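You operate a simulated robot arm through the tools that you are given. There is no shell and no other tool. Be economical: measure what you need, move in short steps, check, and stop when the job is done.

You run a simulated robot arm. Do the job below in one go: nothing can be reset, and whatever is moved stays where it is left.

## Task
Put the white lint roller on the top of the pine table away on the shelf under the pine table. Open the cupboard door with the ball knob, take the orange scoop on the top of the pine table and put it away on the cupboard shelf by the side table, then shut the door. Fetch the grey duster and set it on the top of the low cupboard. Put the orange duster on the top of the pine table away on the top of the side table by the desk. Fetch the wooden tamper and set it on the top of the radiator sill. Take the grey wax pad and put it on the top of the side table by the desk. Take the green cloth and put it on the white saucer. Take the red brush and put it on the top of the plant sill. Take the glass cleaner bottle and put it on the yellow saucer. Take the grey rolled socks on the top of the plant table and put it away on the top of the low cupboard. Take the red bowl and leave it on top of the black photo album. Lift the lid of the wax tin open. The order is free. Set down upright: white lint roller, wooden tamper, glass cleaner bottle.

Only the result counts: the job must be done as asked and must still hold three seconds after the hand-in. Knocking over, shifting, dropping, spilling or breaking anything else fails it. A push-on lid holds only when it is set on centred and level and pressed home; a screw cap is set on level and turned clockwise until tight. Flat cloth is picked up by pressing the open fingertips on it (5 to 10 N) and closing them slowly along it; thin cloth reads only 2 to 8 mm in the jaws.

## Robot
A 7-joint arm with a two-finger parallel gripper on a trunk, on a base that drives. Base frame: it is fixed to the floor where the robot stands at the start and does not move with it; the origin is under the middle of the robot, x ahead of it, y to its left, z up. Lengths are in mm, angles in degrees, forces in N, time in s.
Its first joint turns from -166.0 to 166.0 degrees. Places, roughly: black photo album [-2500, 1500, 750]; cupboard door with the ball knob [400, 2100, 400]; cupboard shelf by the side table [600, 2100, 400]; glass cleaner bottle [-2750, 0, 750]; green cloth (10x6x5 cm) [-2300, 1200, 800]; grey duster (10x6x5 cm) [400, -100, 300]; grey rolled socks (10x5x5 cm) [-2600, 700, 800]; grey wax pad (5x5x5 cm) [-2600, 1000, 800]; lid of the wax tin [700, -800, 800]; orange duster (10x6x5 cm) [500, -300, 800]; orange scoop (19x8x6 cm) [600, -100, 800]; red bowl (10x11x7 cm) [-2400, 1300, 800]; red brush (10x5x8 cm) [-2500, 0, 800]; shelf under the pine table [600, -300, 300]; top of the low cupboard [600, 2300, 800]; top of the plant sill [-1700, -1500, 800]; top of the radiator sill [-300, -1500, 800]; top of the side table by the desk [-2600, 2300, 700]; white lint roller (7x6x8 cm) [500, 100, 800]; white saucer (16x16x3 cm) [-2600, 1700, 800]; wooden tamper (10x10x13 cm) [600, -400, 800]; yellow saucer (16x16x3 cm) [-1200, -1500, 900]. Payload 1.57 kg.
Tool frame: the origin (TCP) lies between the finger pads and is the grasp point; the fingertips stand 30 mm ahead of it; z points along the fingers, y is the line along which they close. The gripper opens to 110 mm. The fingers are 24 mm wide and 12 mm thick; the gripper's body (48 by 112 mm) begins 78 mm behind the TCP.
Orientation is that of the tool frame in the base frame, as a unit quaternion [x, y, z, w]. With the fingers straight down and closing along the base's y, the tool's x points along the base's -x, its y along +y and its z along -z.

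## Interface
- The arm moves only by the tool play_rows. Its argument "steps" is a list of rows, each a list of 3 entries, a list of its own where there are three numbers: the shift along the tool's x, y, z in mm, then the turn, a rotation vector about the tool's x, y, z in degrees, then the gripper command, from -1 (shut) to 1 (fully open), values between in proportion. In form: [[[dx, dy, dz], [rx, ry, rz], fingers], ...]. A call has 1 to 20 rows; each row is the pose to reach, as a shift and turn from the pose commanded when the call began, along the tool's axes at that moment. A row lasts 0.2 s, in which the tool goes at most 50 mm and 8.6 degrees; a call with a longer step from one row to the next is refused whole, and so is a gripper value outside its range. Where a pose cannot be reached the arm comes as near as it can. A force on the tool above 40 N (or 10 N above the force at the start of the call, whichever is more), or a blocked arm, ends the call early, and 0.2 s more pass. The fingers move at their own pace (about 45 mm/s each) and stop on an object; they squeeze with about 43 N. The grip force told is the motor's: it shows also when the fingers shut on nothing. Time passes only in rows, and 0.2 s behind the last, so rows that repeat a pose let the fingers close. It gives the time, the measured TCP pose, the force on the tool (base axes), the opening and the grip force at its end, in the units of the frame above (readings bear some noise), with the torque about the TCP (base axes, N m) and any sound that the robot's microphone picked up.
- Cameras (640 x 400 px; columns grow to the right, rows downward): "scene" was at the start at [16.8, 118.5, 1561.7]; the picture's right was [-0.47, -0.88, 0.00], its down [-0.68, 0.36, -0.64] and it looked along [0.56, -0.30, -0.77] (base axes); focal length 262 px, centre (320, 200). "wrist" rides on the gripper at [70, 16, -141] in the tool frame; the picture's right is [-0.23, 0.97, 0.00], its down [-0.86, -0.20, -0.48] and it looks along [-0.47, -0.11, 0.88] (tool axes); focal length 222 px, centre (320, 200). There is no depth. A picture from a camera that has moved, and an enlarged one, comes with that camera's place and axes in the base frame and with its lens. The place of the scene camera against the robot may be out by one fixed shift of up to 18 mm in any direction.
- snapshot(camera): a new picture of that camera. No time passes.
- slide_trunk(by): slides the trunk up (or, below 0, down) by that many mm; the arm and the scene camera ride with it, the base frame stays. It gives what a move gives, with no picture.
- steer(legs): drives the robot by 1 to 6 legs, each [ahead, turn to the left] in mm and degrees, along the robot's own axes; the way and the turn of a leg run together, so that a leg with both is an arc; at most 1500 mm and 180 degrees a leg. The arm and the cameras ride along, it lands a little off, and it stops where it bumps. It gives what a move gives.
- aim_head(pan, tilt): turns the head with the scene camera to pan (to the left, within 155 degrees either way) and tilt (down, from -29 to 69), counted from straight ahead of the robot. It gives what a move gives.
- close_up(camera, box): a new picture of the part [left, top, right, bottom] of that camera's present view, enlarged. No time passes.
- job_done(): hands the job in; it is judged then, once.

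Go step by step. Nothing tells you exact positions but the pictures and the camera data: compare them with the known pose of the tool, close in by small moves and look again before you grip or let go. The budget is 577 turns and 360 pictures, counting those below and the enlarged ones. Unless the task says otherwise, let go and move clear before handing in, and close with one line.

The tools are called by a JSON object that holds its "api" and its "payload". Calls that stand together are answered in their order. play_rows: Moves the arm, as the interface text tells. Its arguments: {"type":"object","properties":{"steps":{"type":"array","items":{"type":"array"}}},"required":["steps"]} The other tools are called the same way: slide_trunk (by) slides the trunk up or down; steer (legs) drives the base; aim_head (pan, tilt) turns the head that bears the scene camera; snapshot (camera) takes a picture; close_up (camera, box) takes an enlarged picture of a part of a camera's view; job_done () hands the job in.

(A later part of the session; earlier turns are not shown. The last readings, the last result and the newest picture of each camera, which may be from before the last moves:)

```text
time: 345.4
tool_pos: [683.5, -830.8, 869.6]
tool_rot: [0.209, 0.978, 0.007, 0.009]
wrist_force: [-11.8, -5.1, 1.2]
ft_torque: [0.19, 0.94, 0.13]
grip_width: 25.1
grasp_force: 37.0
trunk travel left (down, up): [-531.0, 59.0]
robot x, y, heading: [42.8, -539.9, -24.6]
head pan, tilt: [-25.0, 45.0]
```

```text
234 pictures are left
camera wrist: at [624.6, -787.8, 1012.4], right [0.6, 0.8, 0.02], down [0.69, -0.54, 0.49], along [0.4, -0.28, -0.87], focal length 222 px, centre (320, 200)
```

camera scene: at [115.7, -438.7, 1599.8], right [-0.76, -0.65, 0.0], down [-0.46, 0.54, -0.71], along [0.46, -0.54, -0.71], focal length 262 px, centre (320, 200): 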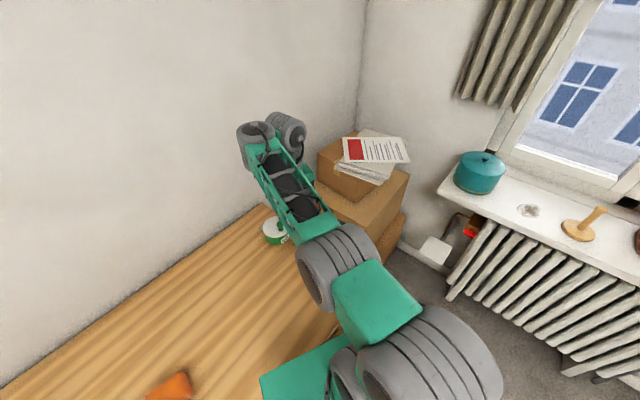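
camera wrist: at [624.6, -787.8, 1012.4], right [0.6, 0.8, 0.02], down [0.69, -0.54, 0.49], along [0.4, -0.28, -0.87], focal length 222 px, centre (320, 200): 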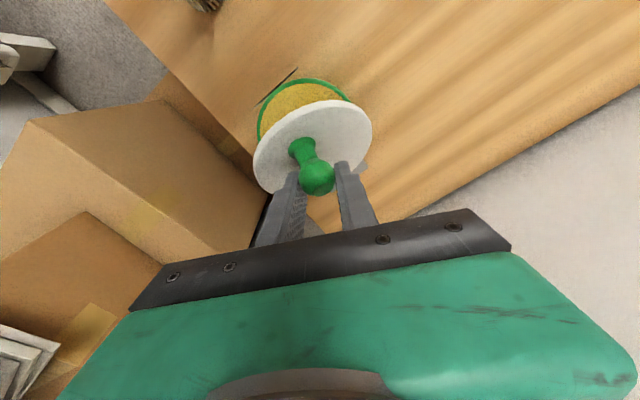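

{"api": "play_rows", "payload": {"steps": [[[-9, 4, -3], [0, 0, 0], -1], [[-18.7, 8.4, -5], [0, 0, 0], -1], [[-28, 12.6, -5], [0, 0, 0], -1], [[-38, 17, -4.4], [0, 0, 0], -1], [[-47, 21, -2], [0, 0, 0], -1], [[-56.6, 25.4, 1.6], [0, 0, 0], -1], [[-62, 28, 5], [0, 0, 0], -1], [[-67.8, 30.4, 8.4], [0, 0, 0], -1]]}}

{"api": "snapshot", "payload": {"camera": "wrist"}}

{"api": "snapshot", "payload": {"camera": "scene"}}

```text
time: 347.3
tool_pos: [738.1, -832.1, 875.1]
tool_rot: [0.21, 0.978, 0.006, 0.013]
wrist_force: [-5.6, 1.4, 9.4]
ft_torque: [0.16, 0.68, -0.09]
grip_width: 25.4
grasp_force: 37.6
out of reach, approached as far as the arm can: row 6, 7, 8
trunk travel left (down, up): [-531.0, 59.0]
robot x, y, heading: [45.8, -535.4, -24.9]
head pan, tilt: [-25.0, 45.0]
stopped in row 8: the force on the tool passed its limit (the readings are from after the stop); the commanded pose is now the measured one
```

```text
233 pictures are left
camera wrist: at [677.6, -788.3, 1016.8], right [0.61, 0.79, 0.02], down [0.68, -0.54, 0.5], along [0.41, -0.29, -0.87], focal length 222 px, centre (320, 200)
```

wrist: 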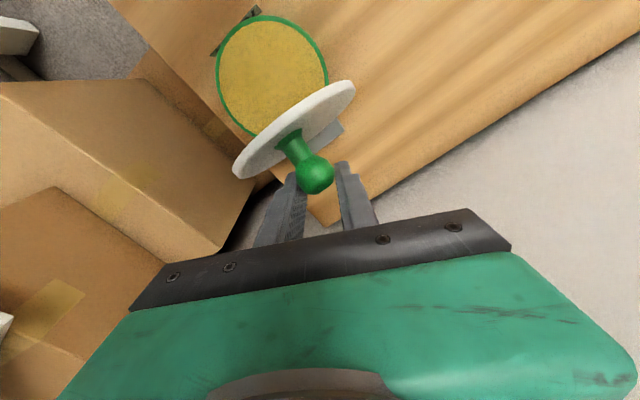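

```text
232 pictures are left
camera scene: at [114.3, -438.6, 1599.5], right [-0.76, -0.65, 0.0], down [-0.46, 0.54, -0.71], along [0.46, -0.54, -0.71], focal length 262 px, centre (320, 200)
```

scene: 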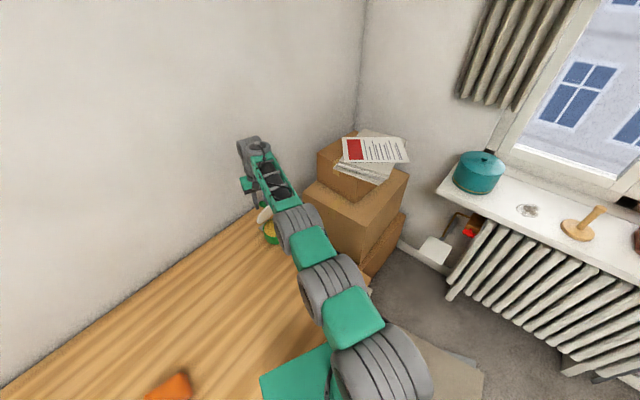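

{"api": "play_rows", "payload": {"steps": [[[0, 0, 0], [0, -5, 0], -1], [[-3, 1.5, 0], [0, -10, 0], -1], [[-8, 4, 0], [0, -15, 0], -1], [[-14, 6, 1], [0, -20, 0], -1], [[-22, 10, 4], [0, -22, 0], -1], [[-30, 13, 8], [0, -24, 0], -1], [[-36, 16, 12], [0, -24, 0], -1]]}}

{"api": "snapshot", "payload": {"camera": "wrist"}}

```text
time: 348.9
tool_pos: [778.8, -832.7, 861.7]
tool_rot: [0.206, 0.954, -0.037, 0.215]
wrist_force: [-0.2, -0.7, 0.7]
ft_torque: [0.04, 0.01, -0.01]
grip_width: 0.0
grasp_force: 21.2
out of reach, approached as far as the arm can: row 1
trunk travel left (down, up): [-531.0, 59.0]
robot x, y, heading: [45.9, -537.1, -24.8]
head pan, tilt: [-25.0, 45.0]
```

```text
231 pictures are left
camera wrist: at [671.6, -767.1, 961.9], right [0.59, 0.8, 0.12], down [0.43, -0.43, 0.79], along [0.69, -0.42, -0.6], focal length 222 px, centre (320, 200)
```

wrist: 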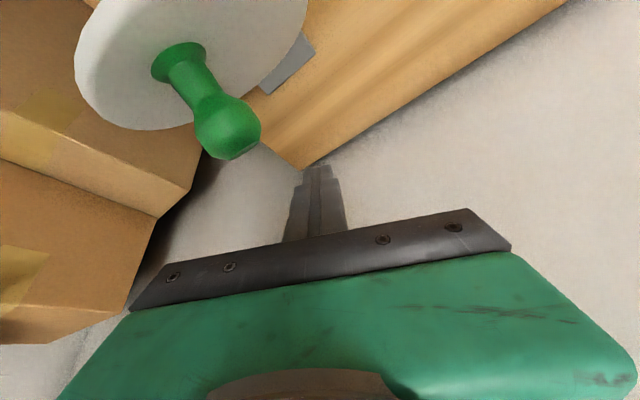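

{"api": "close_up", "payload": {"camera": "scene", "box": [200, 120, 360, 260]}}

```text
2.86 times, centred on (280, 190) of scene
camera zoom: at [116.0, -439.4, 1599.9], right [-0.76, -0.65, 0.0], down [-0.46, 0.54, -0.71], along [0.46, -0.54, -0.71], focal length 749 px, centre (434, 229)
```

zoom: 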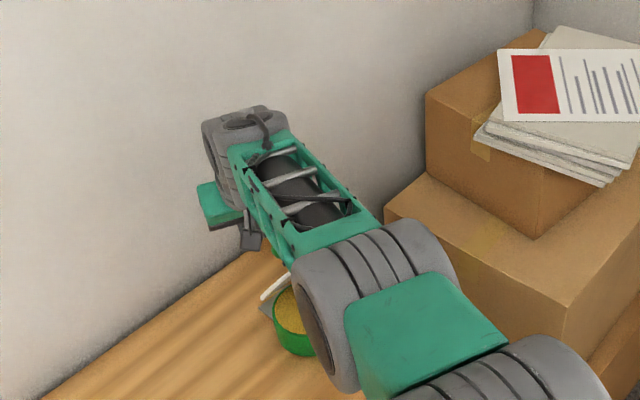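

{"api": "play_rows", "payload": {"steps": [[[-5, 0, -30], [0, 0, 0], -1], [[-15, 0, -70], [0, 0, 0], -1], [[-15, 0, -115], [0, 0, 0], -1], [[-15, 0, -160], [0, 0, 0], -1], [[40, 0, -180], [0, 0, 0], -1], [[80, 0, -190], [0, 0, 0], -1]]}}

{"api": "snapshot", "payload": {"camera": "wrist"}}

{"api": "snapshot", "payload": {"camera": "scene"}}

```text
refused: row 5 steps farther than a row can; nothing moved
```

```text
229 pictures are left
camera wrist: at [671.6, -767.1, 961.9], right [0.59, 0.8, 0.12], down [0.43, -0.43, 0.79], along [0.69, -0.42, -0.6], focal length 222 px, centre (320, 200)
```

wrist: 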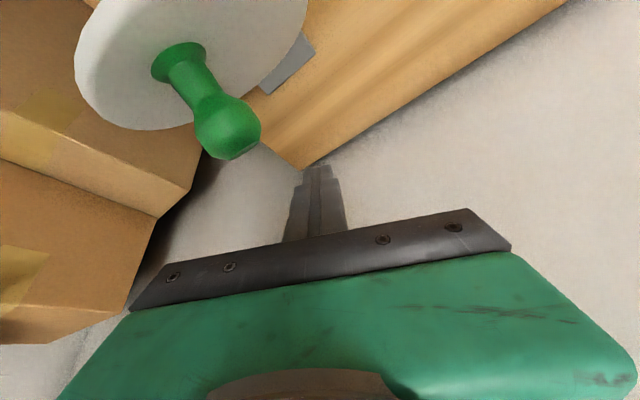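

```text
228 pictures are left
camera scene: at [116.0, -439.4, 1599.9], right [-0.76, -0.65, 0.0], down [-0.46, 0.54, -0.71], along [0.46, -0.54, -0.71], focal length 262 px, centre (320, 200)
```

scene: 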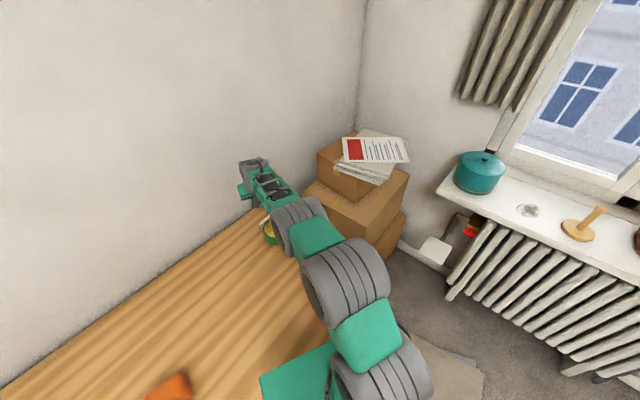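

The lid holds itself at about 60°. I'll go over and push it further open from its underside.

{"api": "play_rows", "payload": {"steps": [[[-5, 0, -30], [0, 0, 0], -1], [[-15, 0, -70], [0, 0, 0], -1], [[-15, 0, -115], [0, 5, 0], -1], [[-10, 0, -155], [0, 10, 0], -1], [[20, 0, -180], [0, 16, 0], -1], [[60, 0, -190], [0, 24, 0], -1], [[100, 0, -190], [0, 24, 0], -1], [[140, 0, -180], [0, 24, 0], -1]]}}

{"api": "snapshot", "payload": {"camera": "wrist"}}

```text
time: 350.7
tool_pos: [591.6, -748.4, 965.3]
tool_rot: [0.21, 0.978, 0.008, 0.013]
wrist_force: [-0.1, 0.1, -0.1]
ft_torque: [0.02, -0.03, 0.01]
grip_width: 0.1
grasp_force: 20.6
trunk travel left (down, up): [-531.0, 59.0]
robot x, y, heading: [43.1, -540.4, -25.0]
head pan, tilt: [-25.0, 45.0]
```

```text
227 pictures are left
camera wrist: at [530.5, -704.7, 1106.7], right [0.61, 0.8, 0.02], down [0.68, -0.54, 0.49], along [0.41, -0.28, -0.87], focal length 222 px, centre (320, 200)
```

wrist: 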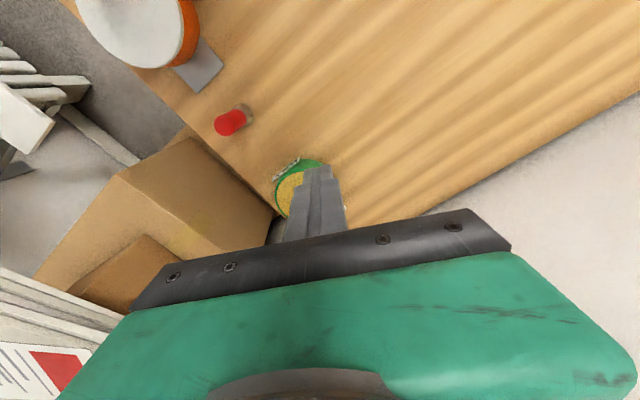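

{"api": "play_rows", "payload": {"steps": [[[-20, -25, 0], [0, 0, 0], -1], [[-40, -50, 0], [0, 0, 0], -1], [[-53, -62, 10], [0, 0, 0], -1], [[-53, -62, 40], [0, 0, 0], -1], [[-53, -62, 40], [0, 0, 0], -1]]}}

{"api": "snapshot", "payload": {"camera": "wrist"}}

```text
time: 351.9
tool_pos: [616.2, -827.4, 924.6]
tool_rot: [0.21, 0.978, 0.007, 0.013]
wrist_force: [-0.1, -0.4, 0.2]
ft_torque: [0.0, 0.06, -0.02]
grip_width: 0.0
grasp_force: 21.4
trunk travel left (down, up): [-531.0, 59.0]
robot x, y, heading: [44.9, -540.6, -25.1]
head pan, tilt: [-25.0, 45.0]
```

```text
226 pictures are left
camera wrist: at [556.3, -784.2, 1066.0], right [0.61, 0.8, 0.02], down [0.68, -0.54, 0.49], along [0.41, -0.28, -0.87], focal length 222 px, centre (320, 200)
```

wrist: 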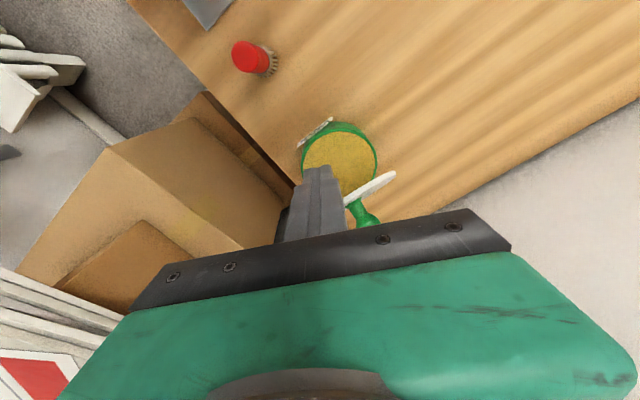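

{"api": "play_rows", "payload": {"steps": [[[0, 0, 25], [0, 0, 0], -1], [[0, 0, 44], [0, 0, 0], -1], [[-18, 8, 44], [0, 0, 0], -1], [[-36, 16, 44], [0, 0, 0], -1], [[-50, 22.5, 44], [0, 0, 0], -1], [[-60, 27, 44], [0, 0, 0], -1], [[-68, 30.5, 44], [0, 0, 0], -1], [[-76, 34, 44], [0, 0, 0], -1], [[-84, 37.7, 44], [0, 0, 0], -1], [[-90, 40.3, 44], [0, 0, 0], -1]]}}

{"api": "snapshot", "payload": {"camera": "wrist"}}

```text
time: 353.7
tool_pos: [700.2, -827.9, 888.7]
tool_rot: [0.21, 0.978, 0.005, 0.017]
wrist_force: [0.1, -0.9, -0.4]
ft_torque: [0.03, 0.03, 0.03]
grip_width: 0.0
grasp_force: 21.0
trunk travel left (down, up): [-531.0, 59.0]
robot x, y, heading: [45.3, -536.7, -24.4]
head pan, tilt: [-25.0, 45.0]
stopped in row 8: the force on the tool passed its limit (the readings are from after the stop); the commanded pose is now the measured one
```

```text
225 pictures are left
camera wrist: at [639.2, -783.6, 1029.1], right [0.61, 0.8, 0.02], down [0.68, -0.53, 0.5], along [0.41, -0.29, -0.87], focal length 222 px, centre (320, 200)
```

wrist: 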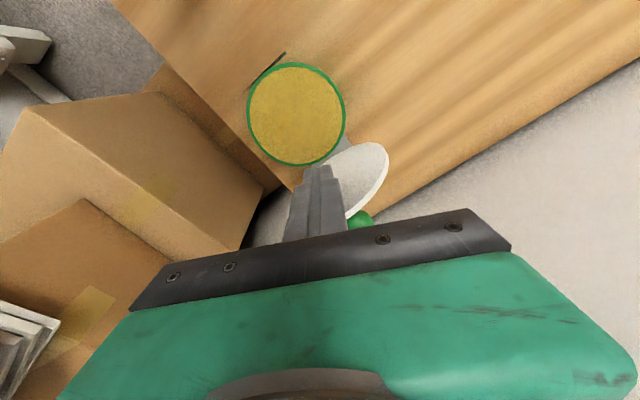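

Lid is past vertical and hit its stop. Back off and verify.

{"api": "play_rows", "payload": {"steps": [[[25, 0, 0], [0, 0, 0], -1], [[60, 0, -20], [0, 0, 0], -1], [[80, 20, -60], [0, 0, 0], -1], [[100, 40, -100], [0, 0, 0], -1], [[130, 60, -130], [0, 0, 0], -1], [[170, 80, -140], [0, 0, 0], 0], [[210, 90, -140], [0, 0, 0], 0.3]]}}

{"api": "snapshot", "payload": {"camera": "wrist"}}

{"api": "close_up", "payload": {"camera": "scene", "box": [200, 150, 360, 290]}}

```text
time: 355.3
tool_pos: [544.1, -659.8, 1024.9]
tool_rot: [0.21, 0.978, 0.005, 0.017]
wrist_force: [0.2, 0.1, 0.5]
ft_torque: [0.01, 0.03, 0.02]
grip_width: 48.1
grasp_force: 0.1
trunk travel left (down, up): [-531.0, 59.0]
robot x, y, heading: [45.2, -537.9, -24.6]
head pan, tilt: [-25.0, 45.0]
```

```text
224 pictures are left
camera wrist: at [481.7, -615.9, 1165.9], right [0.61, 0.79, 0.02], down [0.68, -0.53, 0.5], along [0.41, -0.29, -0.87], focal length 222 px, centre (320, 200)
```

wrist: 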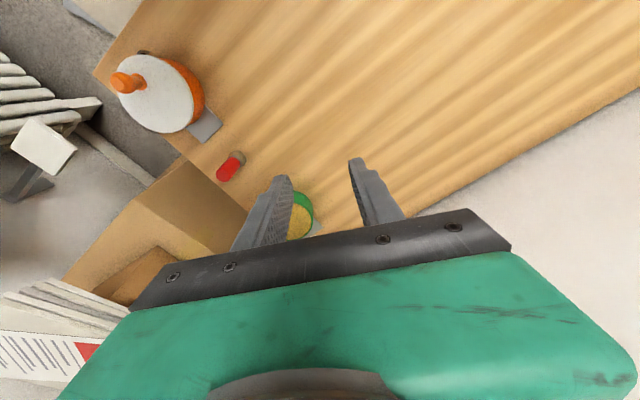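

```text
2.86 times, centred on (280, 220) of scene
camera zoom: at [115.4, -439.1, 1599.9], right [-0.76, -0.65, 0.0], down [-0.46, 0.54, -0.71], along [0.46, -0.54, -0.71], focal length 749 px, centre (434, 143)
```

zoom: 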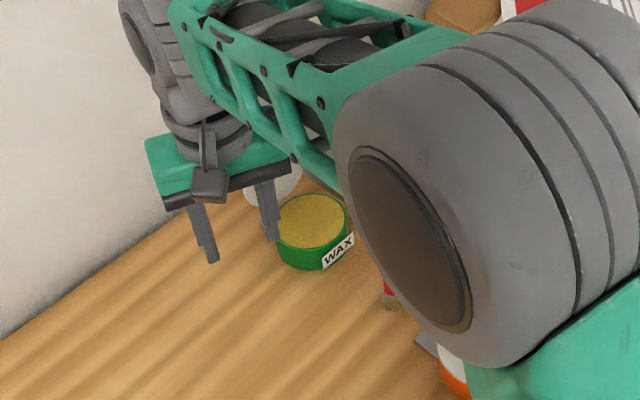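

Wax tin lid is open. Next the orange duster: reposition in front of it.

{"api": "steer", "payload": {"legs": [[-260, 0], [0, 25], [150, 0]]}}

{"api": "play_rows", "payload": {"steps": [[[0, 20, 0], [0, 0, -8], 0.6], [[0, 40, 0], [0, 0, -16], 0.6], [[0, 60, 0], [0, 0, -24], 0.6], [[0, 80, 0], [0, 0, -32], 0.6], [[0, 100, 0], [0, 0, -40], 0.6], [[0, 100, 0], [0, 0, -48], 0.6], [[0, 100, 0], [0, 0, -56], 0.6], [[0, 100, 0], [0, 0, -64], 0.6], [[0, 100, 0], [0, 0, -72], 0.6], [[0, 100, 0], [0, 0, -80], 0.6], [[0, 100, 0], [0, 0, -88], 0.6], [[0, 100, 0], [0, 0, -90], 0.6]]}}

{"api": "snapshot", "payload": {"camera": "wrist"}}

```text
time: 359.5
tool_pos: [453.8, -318.7, 1024.4]
tool_rot: [-0.013, 1.0, 0.01, 0.015]
wrist_force: [0.5, -0.7, -0.2]
ft_torque: [-0.01, -0.04, 0.01]
grip_width: 71.5
grasp_force: 0.0
trunk travel left (down, up): [-531.0, 59.0]
robot x, y, heading: [-52.8, -427.3, 0.9]
head pan, tilt: [-25.0, 45.0]
```

```text
time: 362.1
tool_pos: [450.4, -220.2, 1027.3]
tool_rot: [0.717, -0.697, 0.004, -0.017]
wrist_force: [-0.8, 0.0, 0.0]
ft_torque: [-0.02, -0.01, 0.0]
grip_width: 87.9
grasp_force: 0.0
trunk travel left (down, up): [-531.0, 59.0]
robot x, y, heading: [-47.3, -427.1, 1.0]
head pan, tilt: [-25.0, 45.0]
```

```text
222 pictures are left
camera wrist: at [432.9, -290.7, 1167.6], right [-0.98, 0.2, -0.03], down [0.16, 0.85, 0.5], along [0.12, 0.49, -0.87], focal length 222 px, centre (320, 200)
```

wrist: 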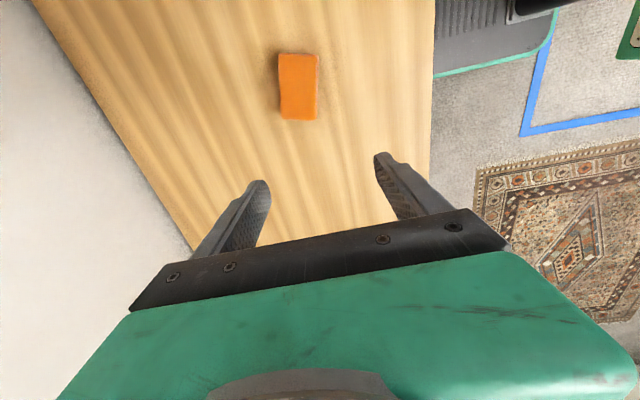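

{"api": "close_up", "payload": {"camera": "wrist", "box": [250, 30, 350, 150]}}

```text
3.33 times, centred on (300, 90) of wrist
camera zoom: at [432.9, -290.7, 1167.6], right [-0.98, 0.2, -0.03], down [0.16, 0.85, 0.5], along [0.12, 0.49, -0.87], focal length 740 px, centre (387, 567)
```

zoom: 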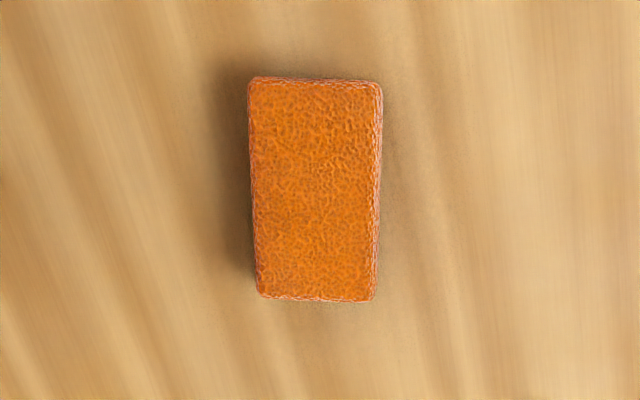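

Duster is at (479, -275), rotated ~14°. Align yaw and descend.

{"api": "play_rows", "payload": {"steps": [[[25, -12, 10], [0, 0, 8], 0.6], [[56, -27, 40], [0, 0, 15.6], 0.6], [[56, -27, 85], [0, 0, 15.6], 0.6], [[56, -27, 130], [0, 0, 15.6], 0.6], [[56, -27, 175], [0, 0, 15.6], 0.6], [[56, -27, 190], [0, 0, 15.6], 0.6], [[56, -27, 190], [0, 0, 15.6], 0.6]]}}

{"api": "snapshot", "payload": {"camera": "wrist"}}

```text
time: 363.7
tool_pos: [485.6, -269.8, 835.4]
tool_rot: [-0.614, 0.789, -0.002, 0.018]
wrist_force: [-0.1, 0.6, -0.4]
ft_torque: [-0.02, 0.04, -0.03]
grip_width: 87.9
grasp_force: 0.1
trunk travel left (down, up): [-531.0, 59.0]
robot x, y, heading: [-45.3, -426.3, 0.9]
head pan, tilt: [-25.0, 45.0]
```

```text
220 pictures are left
camera wrist: at [449.9, -334.6, 976.4], right [-0.89, 0.46, -0.02], down [0.39, 0.77, 0.51], along [0.24, 0.44, -0.86], focal length 222 px, centre (320, 200)
```

wrist: 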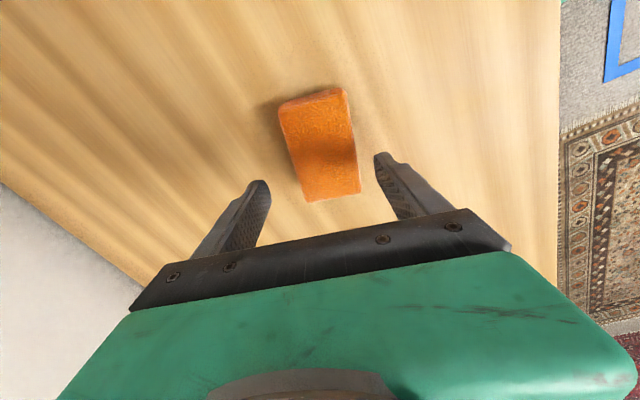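

{"api": "play_rows", "payload": {"steps": [[[16, 4, 20], [0, 0, 0], 0.6], [[16, 4, 45], [0, 0, 0], 0.6], [[16, 4, 58], [0, 0, 0], 0.6], [[16, 4, 62], [0, 0, 0], 0.6], [[16, 4, 62], [0, 0, 0], 0.2], [[16, 4, 62], [0, 0, 0], -0.2], [[16, 4, 62], [0, 0, 0], -0.6], [[16, 4, 62], [0, 0, 0], -1], [[16, 4, 62], [0, 0, 0], -1]]}}

{"api": "snapshot", "payload": {"camera": "wrist"}}

```text
time: 365.7
tool_pos: [479.7, -283.0, 773.3]
tool_rot: [-0.615, 0.788, -0.002, 0.018]
wrist_force: [0.1, -0.9, 1.1]
ft_torque: [0.02, 0.02, 0.03]
grip_width: 59.4
grasp_force: 42.5
trunk travel left (down, up): [-531.0, 59.0]
robot x, y, heading: [-46.8, -429.6, 1.0]
head pan, tilt: [-25.0, 45.0]
```

```text
219 pictures are left
camera wrist: at [443.9, -348.5, 913.7], right [-0.89, 0.46, -0.02], down [0.39, 0.77, 0.5], along [0.24, 0.44, -0.86], focal length 222 px, centre (320, 200)
```

wrist: 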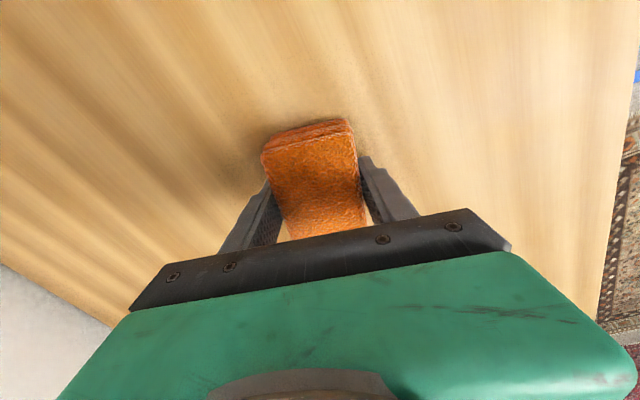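

Duster gripped. Lift and travel across the room to the side table by the desk.

{"api": "play_rows", "payload": {"steps": [[[0, 0, -20], [0, 0, 0], -1], [[0, 0, -65], [0, 0, 0], -1], [[0, 0, -110], [0, 0, 8], -1], [[0, 0, -155], [0, 0, 16], -1], [[0, 0, -200], [0, 0, 24], -1], [[0, 0, -220], [0, 0, 32], -1], [[0, 0, -220], [0, 0, 40], -1], [[0, 0, -220], [0, 0, 48], -1], [[0, 0, -220], [0, 0, 56], -1], [[0, 0, -220], [0, 0, 64], -1], [[0, 0, -220], [0, 0, 72], -1], [[0, 0, -220], [0, 0, 76], -1]]}}

{"api": "steer", "payload": {"legs": [[-450, 0], [0, 117], [1400, 0], [1100, 0], [0, 62]]}}

{"api": "aim_head", "payload": {"pan": -10, "tilt": 30}}

{"api": "snapshot", "payload": {"camera": "scene"}}

{"api": "aim_head", "payload": {"pan": 35, "tilt": 30}}

{"api": "snapshot", "payload": {"camera": "scene"}}

```text
time: 368.3
tool_pos: [473.7, -288.4, 993.7]
tool_rot: [0.002, 1.0, 0.011, 0.014]
wrist_force: [0.1, -0.2, -0.5]
ft_torque: [0.03, -0.01, -0.01]
grip_width: 59.3
grasp_force: 43.3
trunk travel left (down, up): [-531.0, 59.0]
robot x, y, heading: [-52.5, -425.1, 0.9]
head pan, tilt: [-25.0, 45.0]
```

```text
time: 390.4
tool_pos: [-2130.3, 1680.9, 994.5]
tool_rot: [1.0, -0.02, -0.015, 0.01]
wrist_force: [0.0, -0.8, -0.7]
ft_torque: [0.0, -0.01, -0.02]
grip_width: 59.2
grasp_force: 43.7
trunk travel left (down, up): [-531.0, 59.0]
robot x, y, heading: [-1602.6, 1800.9, 178.7]
head pan, tilt: [-25.0, 45.0]
```

```text
time: 391.2
tool_pos: [-2131.0, 1681.9, 994.2]
tool_rot: [1.0, -0.02, -0.015, 0.01]
wrist_force: [0.2, -0.4, -0.6]
ft_torque: [0.0, 0.0, 0.02]
grip_width: 59.3
grasp_force: 43.1
trunk travel left (down, up): [-531.0, 59.0]
robot x, y, heading: [-1603.7, 1797.7, 178.9]
head pan, tilt: [-10.0, 30.0]
```

```text
218 pictures are left
camera scene: at [-1626.8, 1659.8, 1622.4], right [0.2, 0.98, 0.0], down [0.49, -0.1, -0.87], along [-0.85, 0.17, -0.5], focal length 262 px, centre (320, 200)
```

scene: 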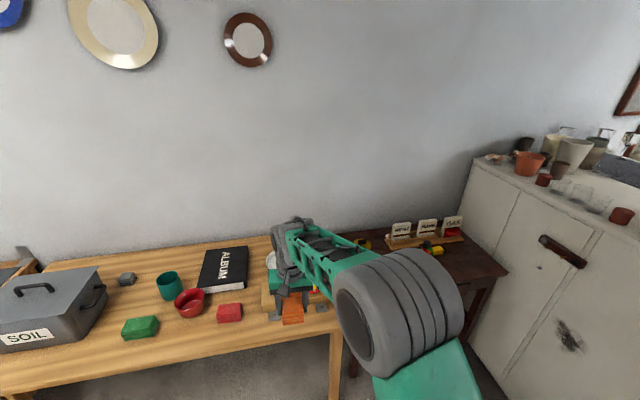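

```text
time: 392.3
tool_pos: [-2130.9, 1682.1, 993.6]
tool_rot: [1.0, -0.02, -0.015, 0.009]
wrist_force: [0.4, -0.1, -0.9]
ft_torque: [0.01, -0.04, 0.01]
grip_width: 59.4
grasp_force: 43.0
trunk travel left (down, up): [-531.0, 59.0]
robot x, y, heading: [-1604.6, 1801.6, 178.7]
head pan, tilt: [35.0, 30.0]
```

```text
217 pictures are left
camera scene: at [-1613.5, 1591.9, 1622.5], right [-0.55, 0.83, 0.0], down [0.42, 0.28, -0.87], along [-0.72, -0.48, -0.5], focal length 262 px, centre (320, 200)
```

scene: 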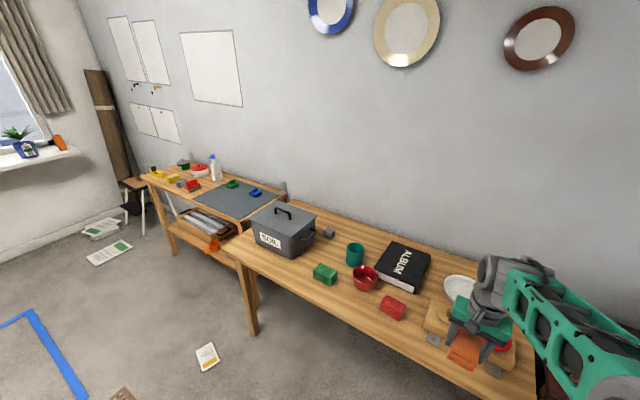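

{"api": "steer", "payload": {"legs": [[0, -89], [430, 0], [0, 90]]}}

{"api": "aim_head", "payload": {"pan": 20, "tilt": 38}}

{"api": "snapshot", "payload": {"camera": "scene"}}

{"api": "snapshot", "payload": {"camera": "wrist"}}

```text
time: 398.5
tool_pos: [-1687.1, 2708.2, 989.8]
tool_rot: [-0.684, 0.73, 0.007, -0.003]
wrist_force: [-0.8, -2.7, 1.0]
ft_torque: [-0.08, 0.04, 0.08]
grip_width: 59.3
grasp_force: 42.6
trunk travel left (down, up): [-531.0, 59.0]
robot x, y, heading: [-1582.5, 2182.6, 87.0]
head pan, tilt: [35.0, 30.0]
stopped in leg 2: the force on the tool passed its limit (the readings are from after the stop); the commanded pose is now the measured one
```

```text
time: 399.3
tool_pos: [-1686.9, 2707.6, 991.1]
tool_rot: [-0.685, 0.729, 0.007, -0.002]
wrist_force: [-1.4, -3.4, -2.6]
ft_torque: [-0.19, -0.02, 0.1]
grip_width: 59.3
grasp_force: 43.1
trunk travel left (down, up): [-531.0, 59.0]
robot x, y, heading: [-1581.6, 2186.1, 87.0]
head pan, tilt: [20.0, 38.0]
```

```text
216 pictures are left
camera scene: at [-1757.8, 2212.0, 1610.1], right [0.96, 0.29, 0.0], down [0.18, -0.59, -0.79], along [-0.23, 0.75, -0.62], focal length 262 px, centre (320, 200)
```

scene: 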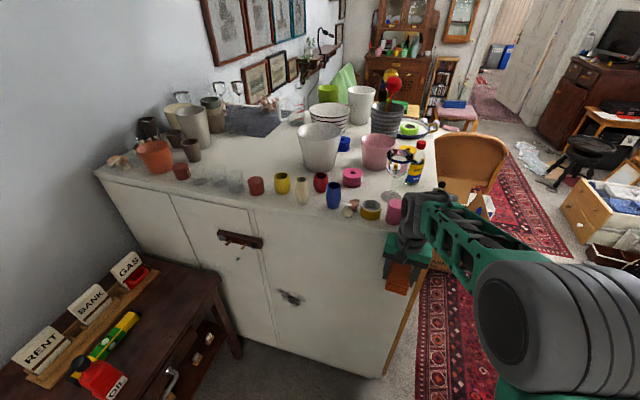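

```text
215 pictures are left
camera wrist: at [-1705.3, 2638.9, 1133.3], right [-0.96, 0.29, 0.02], down [0.26, 0.84, 0.48], along [0.13, 0.47, -0.88], focal length 222 px, centre (320, 200)
```

wrist: 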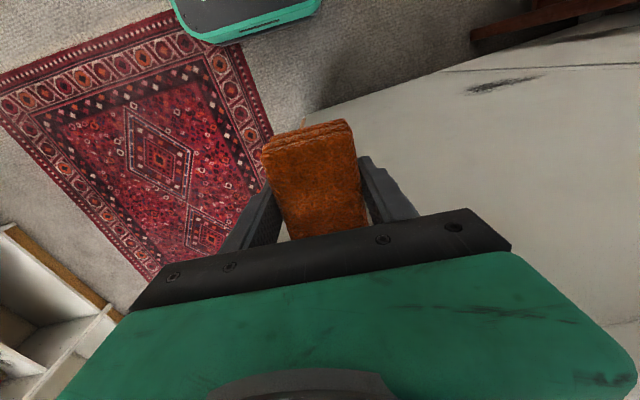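

I brushed the tall cabinet; back off, turn to face the side table and look.

{"api": "steer", "payload": {"legs": [[-150, 0], [0, 92]]}}

{"api": "aim_head", "payload": {"pan": -15, "tilt": 40}}

{"api": "snapshot", "payload": {"camera": "scene"}}

```text
time: 404.5
tool_pos: [-2113.0, 1920.0, 990.9]
tool_rot: [1.0, -0.019, -0.004, 0.007]
wrist_force: [-0.3, 0.3, -0.1]
ft_torque: [0.0, -0.05, 0.01]
grip_width: 59.2
grasp_force: 43.3
trunk travel left (down, up): [-531.0, 59.0]
robot x, y, heading: [-1591.6, 2032.0, 178.4]
head pan, tilt: [20.0, 38.0]
```

```text
time: 405.5
tool_pos: [-2113.0, 1921.0, 989.6]
tool_rot: [1.0, -0.02, -0.005, 0.007]
wrist_force: [0.3, -0.7, -1.2]
ft_torque: [0.03, 0.0, 0.0]
grip_width: 59.2
grasp_force: 42.7
trunk travel left (down, up): [-531.0, 59.0]
robot x, y, heading: [-1595.4, 2038.1, 178.4]
head pan, tilt: [-15.0, 40.0]
```

```text
214 pictures are left
camera scene: at [-1608.8, 1899.8, 1607.1], right [0.29, 0.96, 0.0], down [0.62, -0.18, -0.77], along [-0.73, 0.22, -0.64], focal length 262 px, centre (320, 200)
```

scene: 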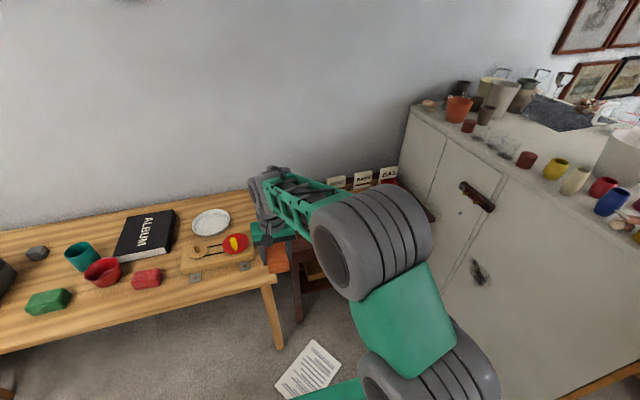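

{"api": "steer", "payload": {"legs": [[0, -20], [330, 0], [0, 21]]}}

{"api": "snapshot", "payload": {"camera": "wrist"}}

{"api": "aim_head", "payload": {"pan": -40, "tilt": 50}}

{"api": "snapshot", "payload": {"camera": "scene"}}

```text
time: 410.0
tool_pos: [-2419.7, 2034.9, 989.5]
tool_rot: [1.0, -0.011, -0.005, 0.006]
wrist_force: [0.0, 0.6, -0.8]
ft_torque: [0.03, -0.03, 0.01]
grip_width: 59.1
grasp_force: 42.7
trunk travel left (down, up): [-531.0, 59.0]
robot x, y, heading: [-1902.6, 2163.5, 179.5]
head pan, tilt: [-15.0, 40.0]
```

```text
213 pictures are left
camera wrist: at [-2348.3, 2020.3, 1133.4], right [-0.25, -0.97, 0.02], down [-0.85, 0.22, 0.48], along [-0.47, 0.11, -0.88], focal length 222 px, centre (320, 200)
```

wrist: 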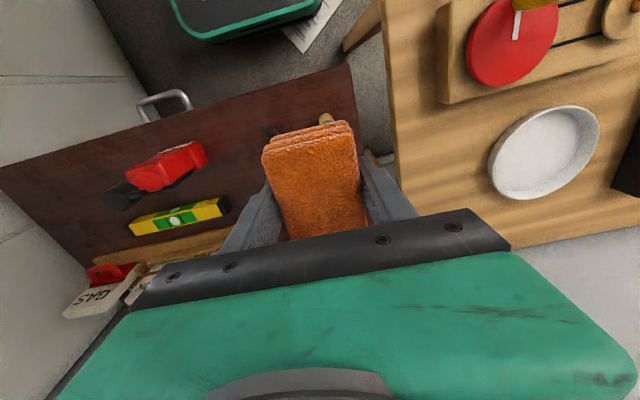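

```text
time: 410.9
tool_pos: [-2419.5, 2034.5, 991.3]
tool_rot: [1.0, -0.011, -0.004, 0.006]
wrist_force: [-0.7, 0.5, 0.0]
ft_torque: [-0.02, 0.02, -0.02]
grip_width: 59.0
grasp_force: 42.9
trunk travel left (down, up): [-531.0, 59.0]
robot x, y, heading: [-1898.0, 2155.3, 179.3]
head pan, tilt: [-40.0, 50.0]
```

```text
212 pictures are left
camera scene: at [-1891.5, 2051.5, 1593.0], right [0.65, 0.76, 0.0], down [0.58, -0.5, -0.64], along [-0.49, 0.42, -0.77], focal length 262 px, centre (320, 200)
```

scene: 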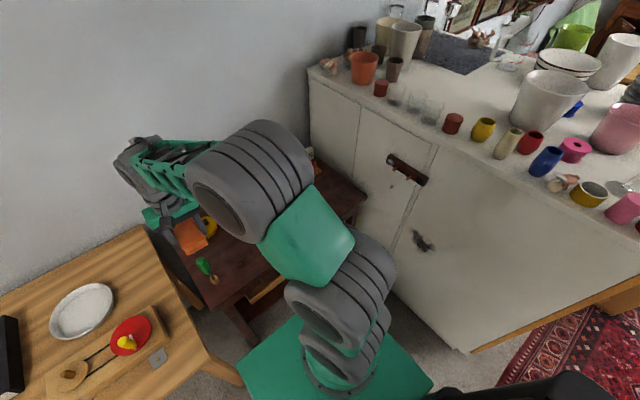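

{"api": "play_rows", "payload": {"steps": [[[30, -20, 0], [0, 0, 0], -1], [[60, -40, 0], [0, 0, 0], -1], [[90, -60, 0], [0, 0, 0], -1], [[90, -60, 0], [0, 0, 0], -1]]}}

{"api": "snapshot", "payload": {"camera": "wrist"}}

```text
time: 411.9
tool_pos: [-2327.6, 2094.3, 990.7]
tool_rot: [1.0, -0.01, -0.004, 0.007]
wrist_force: [0.0, -0.4, -0.5]
ft_torque: [0.01, -0.01, 0.01]
grip_width: 59.3
grasp_force: 42.7
trunk travel left (down, up): [-531.0, 59.0]
robot x, y, heading: [-1902.0, 2160.9, 179.4]
head pan, tilt: [-40.0, 50.0]
```

```text
211 pictures are left
camera wrist: at [-2256.2, 2078.1, 1133.2], right [-0.25, -0.97, 0.02], down [-0.85, 0.22, 0.48], along [-0.47, 0.11, -0.88], focal length 222 px, centre (320, 200)
```

wrist: 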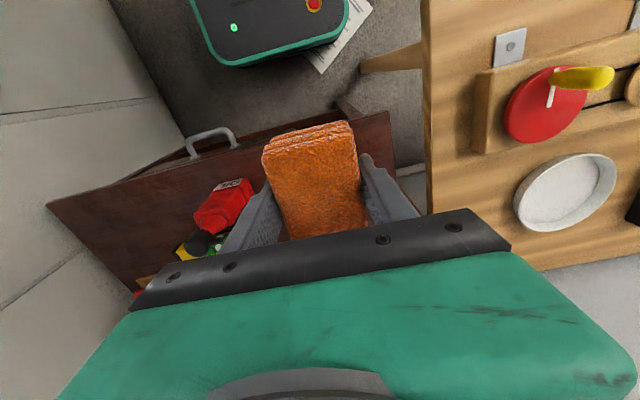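

Side table's free area is around x −2600…−2360, y 2050…2240. Place the duster at (−2450, 2175).

{"api": "play_rows", "payload": {"steps": [[[-30, -20, 10], [0, 0, 0], -1], [[-60, -40, 30], [0, 0, 0], -1], [[-90, -60, 60], [0, 0, 0], -1], [[-123, -81, 85], [0, 0, 0], -1], [[-123, -81, 125], [0, 0, 0], -1], [[-123, -81, 165], [0, 0, 0], -1], [[-123, -81, 185], [0, 0, 0], -1], [[-123, -81, 185], [0, 0, 0], -1]]}}

{"api": "snapshot", "payload": {"camera": "wrist"}}

{"api": "snapshot", "payload": {"camera": "scene"}}

```text
time: 413.6
tool_pos: [-2451.6, 2173.7, 802.8]
tool_rot: [1.0, -0.01, -0.005, 0.007]
wrist_force: [0.6, -0.2, -1.0]
ft_torque: [-0.01, -0.04, -0.01]
grip_width: 59.1
grasp_force: 42.8
trunk travel left (down, up): [-531.0, 59.0]
robot x, y, heading: [-1900.5, 2161.3, 179.5]
head pan, tilt: [-40.0, 50.0]
```

```text
210 pictures are left
camera wrist: at [-2380.2, 2158.8, 945.3], right [-0.25, -0.97, 0.02], down [-0.85, 0.22, 0.48], along [-0.47, 0.11, -0.88], focal length 222 px, centre (320, 200)
```

wrist: 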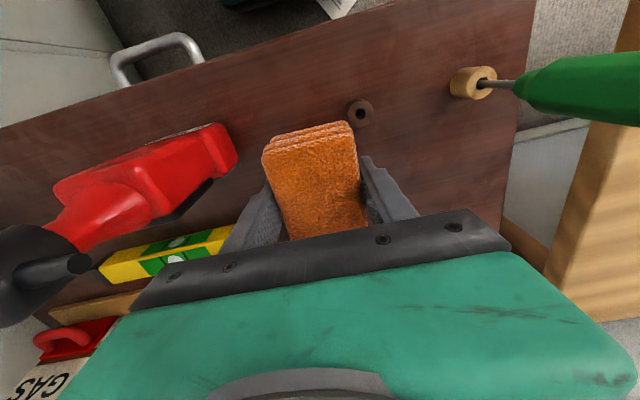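

```text
209 pictures are left
camera scene: at [-1891.4, 2051.6, 1593.0], right [0.65, 0.76, 0.0], down [0.58, -0.5, -0.64], along [-0.49, 0.42, -0.77], focal length 262 px, centre (320, 200)
```

scene: 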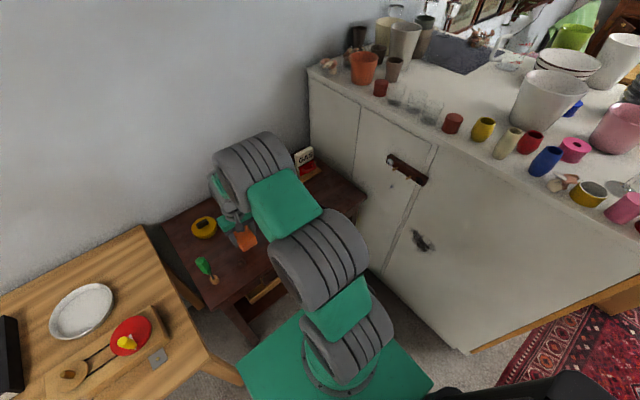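

{"api": "play_rows", "payload": {"steps": [[[-28, -8, 0], [0, 0, 0], -1], [[-28, -8, 20], [0, 0, 0], -1], [[-28, -8, 35], [0, 0, 0], -1], [[-28, -8, 42], [0, 0, 0], -1], [[-28, -8, 47], [0, 0, 0], -1], [[-28, -8, 51], [0, 0, 0], -1], [[-28, -8, 55], [0, 0, 0], -1], [[-28, -8, 59], [0, 0, 0], -1], [[-28, -8, 62], [0, 0, 0], -1], [[-28, -8, 65], [0, 0, 0], -1], [[-28, -8, 68], [0, 0, 0], -1], [[-28, -8, 71], [0, 0, 0], -1], [[-28, -8, 74], [0, 0, 0], -1], [[-28, -8, 77], [0, 0, 0], -1], [[-28, -8, 80], [0, 0, 0], -1], [[-28, -8, 83], [0, 0, 0], -1]]}}

```text
time: 416.7
tool_pos: [-2480.3, 2181.1, 731.7]
tool_rot: [1.0, -0.011, -0.007, 0.007]
wrist_force: [5.6, -0.5, 18.8]
ft_torque: [0.55, -0.74, -0.24]
grip_width: 59.4
grasp_force: 42.8
trunk travel left (down, up): [-531.0, 59.0]
robot x, y, heading: [-1900.1, 2158.7, 179.4]
head pan, tilt: [-40.0, 50.0]
stopped in row 15: the force on the tool passed its limit (the readings are from after the stop); the commanded pose is now the measured one
```

{"api": "play_rows", "payload": {"steps": [[[0, 0, 0], [0, 0, 0], -0.2], [[0, 0, 0], [0, 0, 0], 0.3], [[0, 0, 0], [0, 0, 0], 0.5], [[0, 0, 0], [0, 0, 0], 0.5], [[0, 0, -20], [0, 0, 0], 0.5], [[0, 0, -60], [0, 0, 0], 0.5], [[0, 0, -100], [0, 0, 0], 0.5], [[0, 0, -150], [0, 0, 0], 0.5], [[0, 0, -200], [0, 0, 0], 0.5], [[0, 0, -240], [0, 0, 0], 0.5]]}}

{"api": "snapshot", "payload": {"camera": "wrist"}}

```text
time: 418.9
tool_pos: [-2478.5, 2184.0, 970.4]
tool_rot: [1.0, -0.01, -0.006, 0.006]
wrist_force: [-1.0, 0.1, 0.0]
ft_torque: [-0.01, -0.02, 0.02]
grip_width: 82.4
grasp_force: 0.0
trunk travel left (down, up): [-531.0, 59.0]
robot x, y, heading: [-1902.2, 2156.6, 179.6]
head pan, tilt: [-40.0, 50.0]
```

```text
208 pictures are left
camera wrist: at [-2405.8, 2169.5, 1113.1], right [-0.25, -0.97, 0.02], down [-0.84, 0.22, 0.49], along [-0.47, 0.11, -0.87], focal length 222 px, centre (320, 200)
```

wrist: 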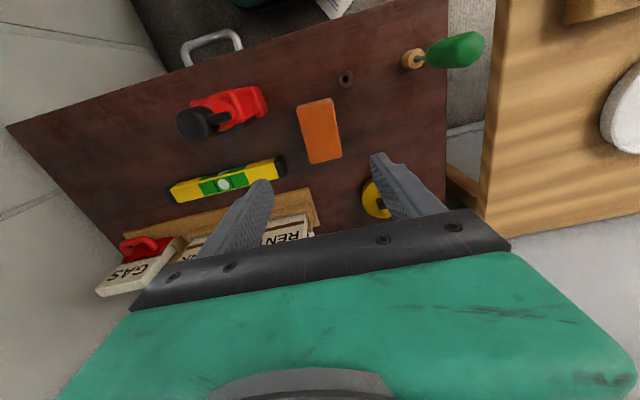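

Orange duster placed. Now fetch the grey wax pad from the craft table (~(-2600, 1000)).

{"api": "steer", "payload": {"legs": [[-260, 0], [0, 90], [1130, 0], [0, -90]]}}

{"api": "aim_head", "payload": {"pan": -10, "tilt": 38}}

{"api": "snapshot", "payload": {"camera": "scene"}}

```text
time: 433.8
tool_pos: [-2240.7, 1073.9, 971.0]
tool_rot: [1.0, -0.03, -0.006, 0.008]
wrist_force: [-0.3, -0.3, 0.0]
ft_torque: [0.03, 0.0, 0.01]
grip_width: 82.4
grasp_force: 0.0
trunk travel left (down, up): [-531.0, 59.0]
robot x, y, heading: [-1662.7, 1023.9, 177.2]
head pan, tilt: [-40.0, 50.0]
```

```text
time: 434.8
tool_pos: [-2240.4, 1074.3, 969.7]
tool_rot: [1.0, -0.029, -0.007, 0.007]
wrist_force: [-1.2, 0.1, -0.5]
ft_torque: [-0.02, -0.01, -0.03]
grip_width: 82.5
grasp_force: 0.1
trunk travel left (down, up): [-531.0, 59.0]
robot x, y, heading: [-1661.0, 1025.6, 177.5]
head pan, tilt: [-10.0, 38.0]
```

```text
207 pictures are left
camera scene: at [-1687.2, 886.6, 1610.1], right [0.22, 0.98, 0.0], down [0.6, -0.14, -0.79], along [-0.77, 0.17, -0.62], focal length 262 px, centre (320, 200)
```

scene: 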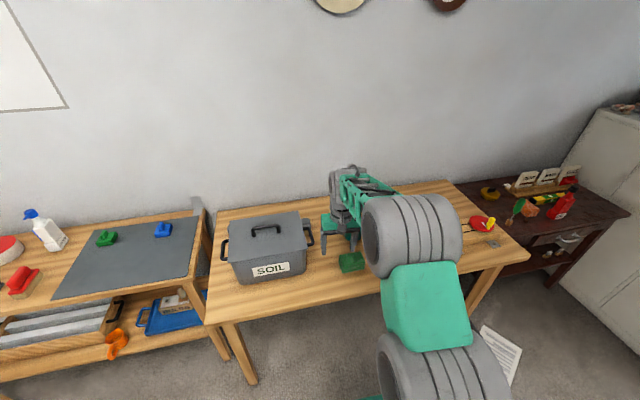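

{"api": "steer", "payload": {"legs": [[0, 2.5], [240, 0]]}}

{"api": "snapshot", "payload": {"camera": "wrist"}}

```text
time: 436.9
tool_pos: [-2479.9, 1051.8, 970.3]
tool_rot: [1.0, -0.009, -0.006, 0.006]
wrist_force: [0.4, 0.9, 0.7]
ft_torque: [-0.01, 0.0, 0.05]
grip_width: 82.7
grasp_force: 0.1
trunk travel left (down, up): [-531.0, 59.0]
robot x, y, heading: [-1900.0, 1032.3, 179.7]
head pan, tilt: [-10.0, 38.0]
```

```text
206 pictures are left
camera wrist: at [-2408.7, 1037.1, 1112.5], right [-0.24, -0.97, 0.02], down [-0.85, 0.22, 0.49], along [-0.47, 0.1, -0.87], focal length 222 px, centre (320, 200)
```

wrist: 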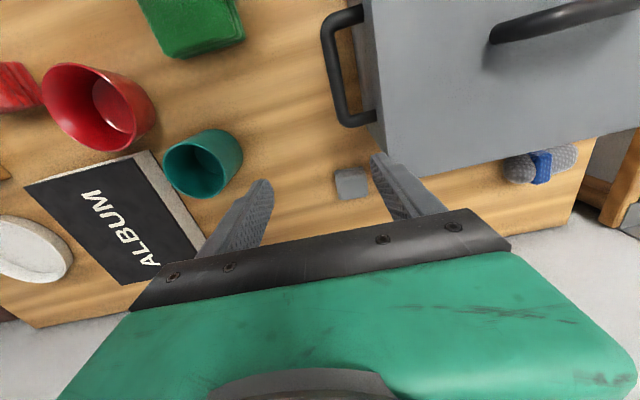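

{"api": "close_up", "payload": {"camera": "wrist", "box": [310, 140, 400, 220]}}

{"api": "close_up", "payload": {"camera": "wrist", "box": [480, 110, 640, 220]}}

```text
5.00 times, centred on (355, 180) of wrist
camera zoom: at [-2408.7, 1037.1, 1112.5], right [-0.24, -0.97, 0.02], down [-0.85, 0.22, 0.49], along [-0.47, 0.1, -0.87], focal length 1111 px, centre (145, 300)
```

zoom: 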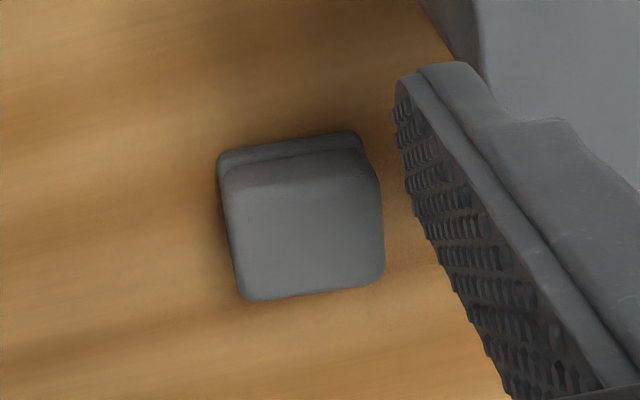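

```text
3.64 times, centred on (560, 165) of wrist
camera zoom: at [-2408.7, 1037.1, 1112.5], right [-0.24, -0.97, 0.02], down [-0.85, 0.22, 0.49], along [-0.47, 0.1, -0.87], focal length 808 px, centre (-553, 327)
```

zoom: 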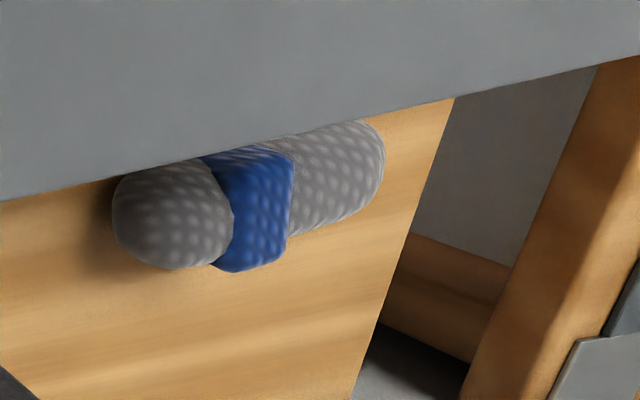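

Pad is at about (-2573, 1018). Rotate the gripper 90° so it stays clear of the soil box, and move over it.

{"api": "play_rows", "payload": {"steps": [[[-20, 5, 0], [0, 0, -8], 0.5], [[-40, 10, 0], [0, 0, -16], 0.5], [[-60, 20, 0], [0, 0, -24], 0.5], [[-80, 30, 0], [0, 0, -32], 0.5], [[-92, 36, 0], [0, 0, -40], 0.5], [[-92, 36, 0], [0, 0, -48], 0.5], [[-92, 36, 0], [0, 0, -56], 0.5], [[-92, 36, 0], [0, 0, -64], 0.5], [[-92, 36, 0], [0, 0, -72], 0.5], [[-92, 36, 0], [0, 0, -80], 0.5], [[-92, 36, 30], [0, 0, -84], 0.5], [[-92, 36, 60], [0, 0, -84], 0.5], [[-92, 36, 60], [0, 0, -84], 0.5]]}}

{"api": "snapshot", "payload": {"camera": "wrist"}}

```text
time: 439.7
tool_pos: [-2574.4, 1017.3, 911.3]
tool_rot: [0.749, 0.662, -0.009, 0.001]
wrist_force: [0.0, -0.7, 0.1]
ft_torque: [-0.02, 0.0, -0.03]
grip_width: 82.6
grasp_force: 0.0
trunk travel left (down, up): [-531.0, 59.0]
robot x, y, heading: [-1907.5, 1031.2, 179.3]
head pan, tilt: [-10.0, 38.0]
```

```text
203 pictures are left
camera wrist: at [-2547.4, 1086.3, 1053.0], right [0.94, -0.34, -0.01], down [-0.3, -0.82, 0.49], along [-0.18, -0.46, -0.87], focal length 222 px, centre (320, 200)
```

wrist: 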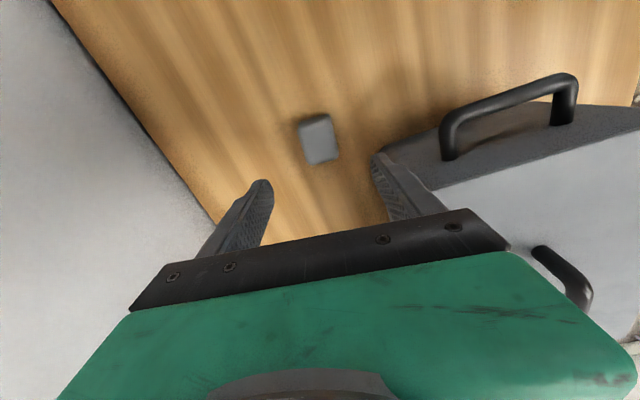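

{"api": "play_rows", "payload": {"steps": [[[6, -2, 40], [0, 0, 0], 0.5], [[6, -2, 80], [0, 0, 0], 0.5], [[6, -2, 110], [0, 0, 0], 0.5], [[6, -2, 125], [0, 0, 0], 0.5], [[6, -2, 132], [0, 0, 0], 0.5], [[6, -2, 132], [0, 0, 0], 0.1], [[6, -2, 132], [0, 0, 0], -0.3], [[6, -2, 132], [0, 0, 0], -0.7], [[6, -2, 132], [0, 0, 0], -1], [[6, -2, 132], [0, 0, 0], -1]]}}

{"api": "snapshot", "payload": {"camera": "wrist"}}

```text
time: 441.9
tool_pos: [-2577.0, 1020.0, 780.1]
tool_rot: [0.749, 0.662, -0.011, 0.0]
wrist_force: [8.7, -2.0, 10.1]
ft_torque: [-0.06, -0.56, -0.05]
grip_width: 42.5
grasp_force: 19.8
trunk travel left (down, up): [-531.0, 59.0]
robot x, y, heading: [-1903.9, 1029.5, 179.6]
head pan, tilt: [-10.0, 38.0]
```

```text
202 pictures are left
camera wrist: at [-2549.9, 1090.3, 922.2], right [0.94, -0.34, -0.01], down [-0.3, -0.82, 0.49], along [-0.18, -0.46, -0.87], focal length 222 px, centre (320, 200)
```

wrist: 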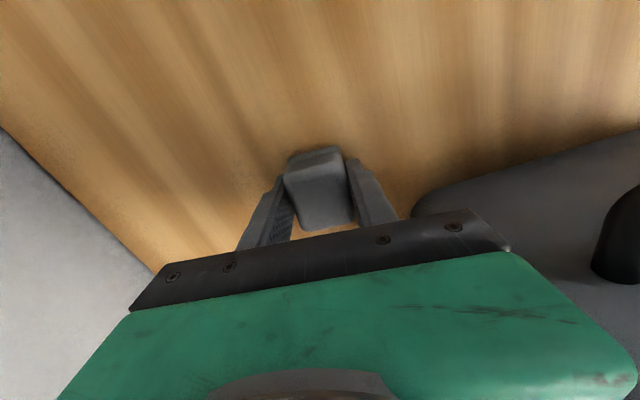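

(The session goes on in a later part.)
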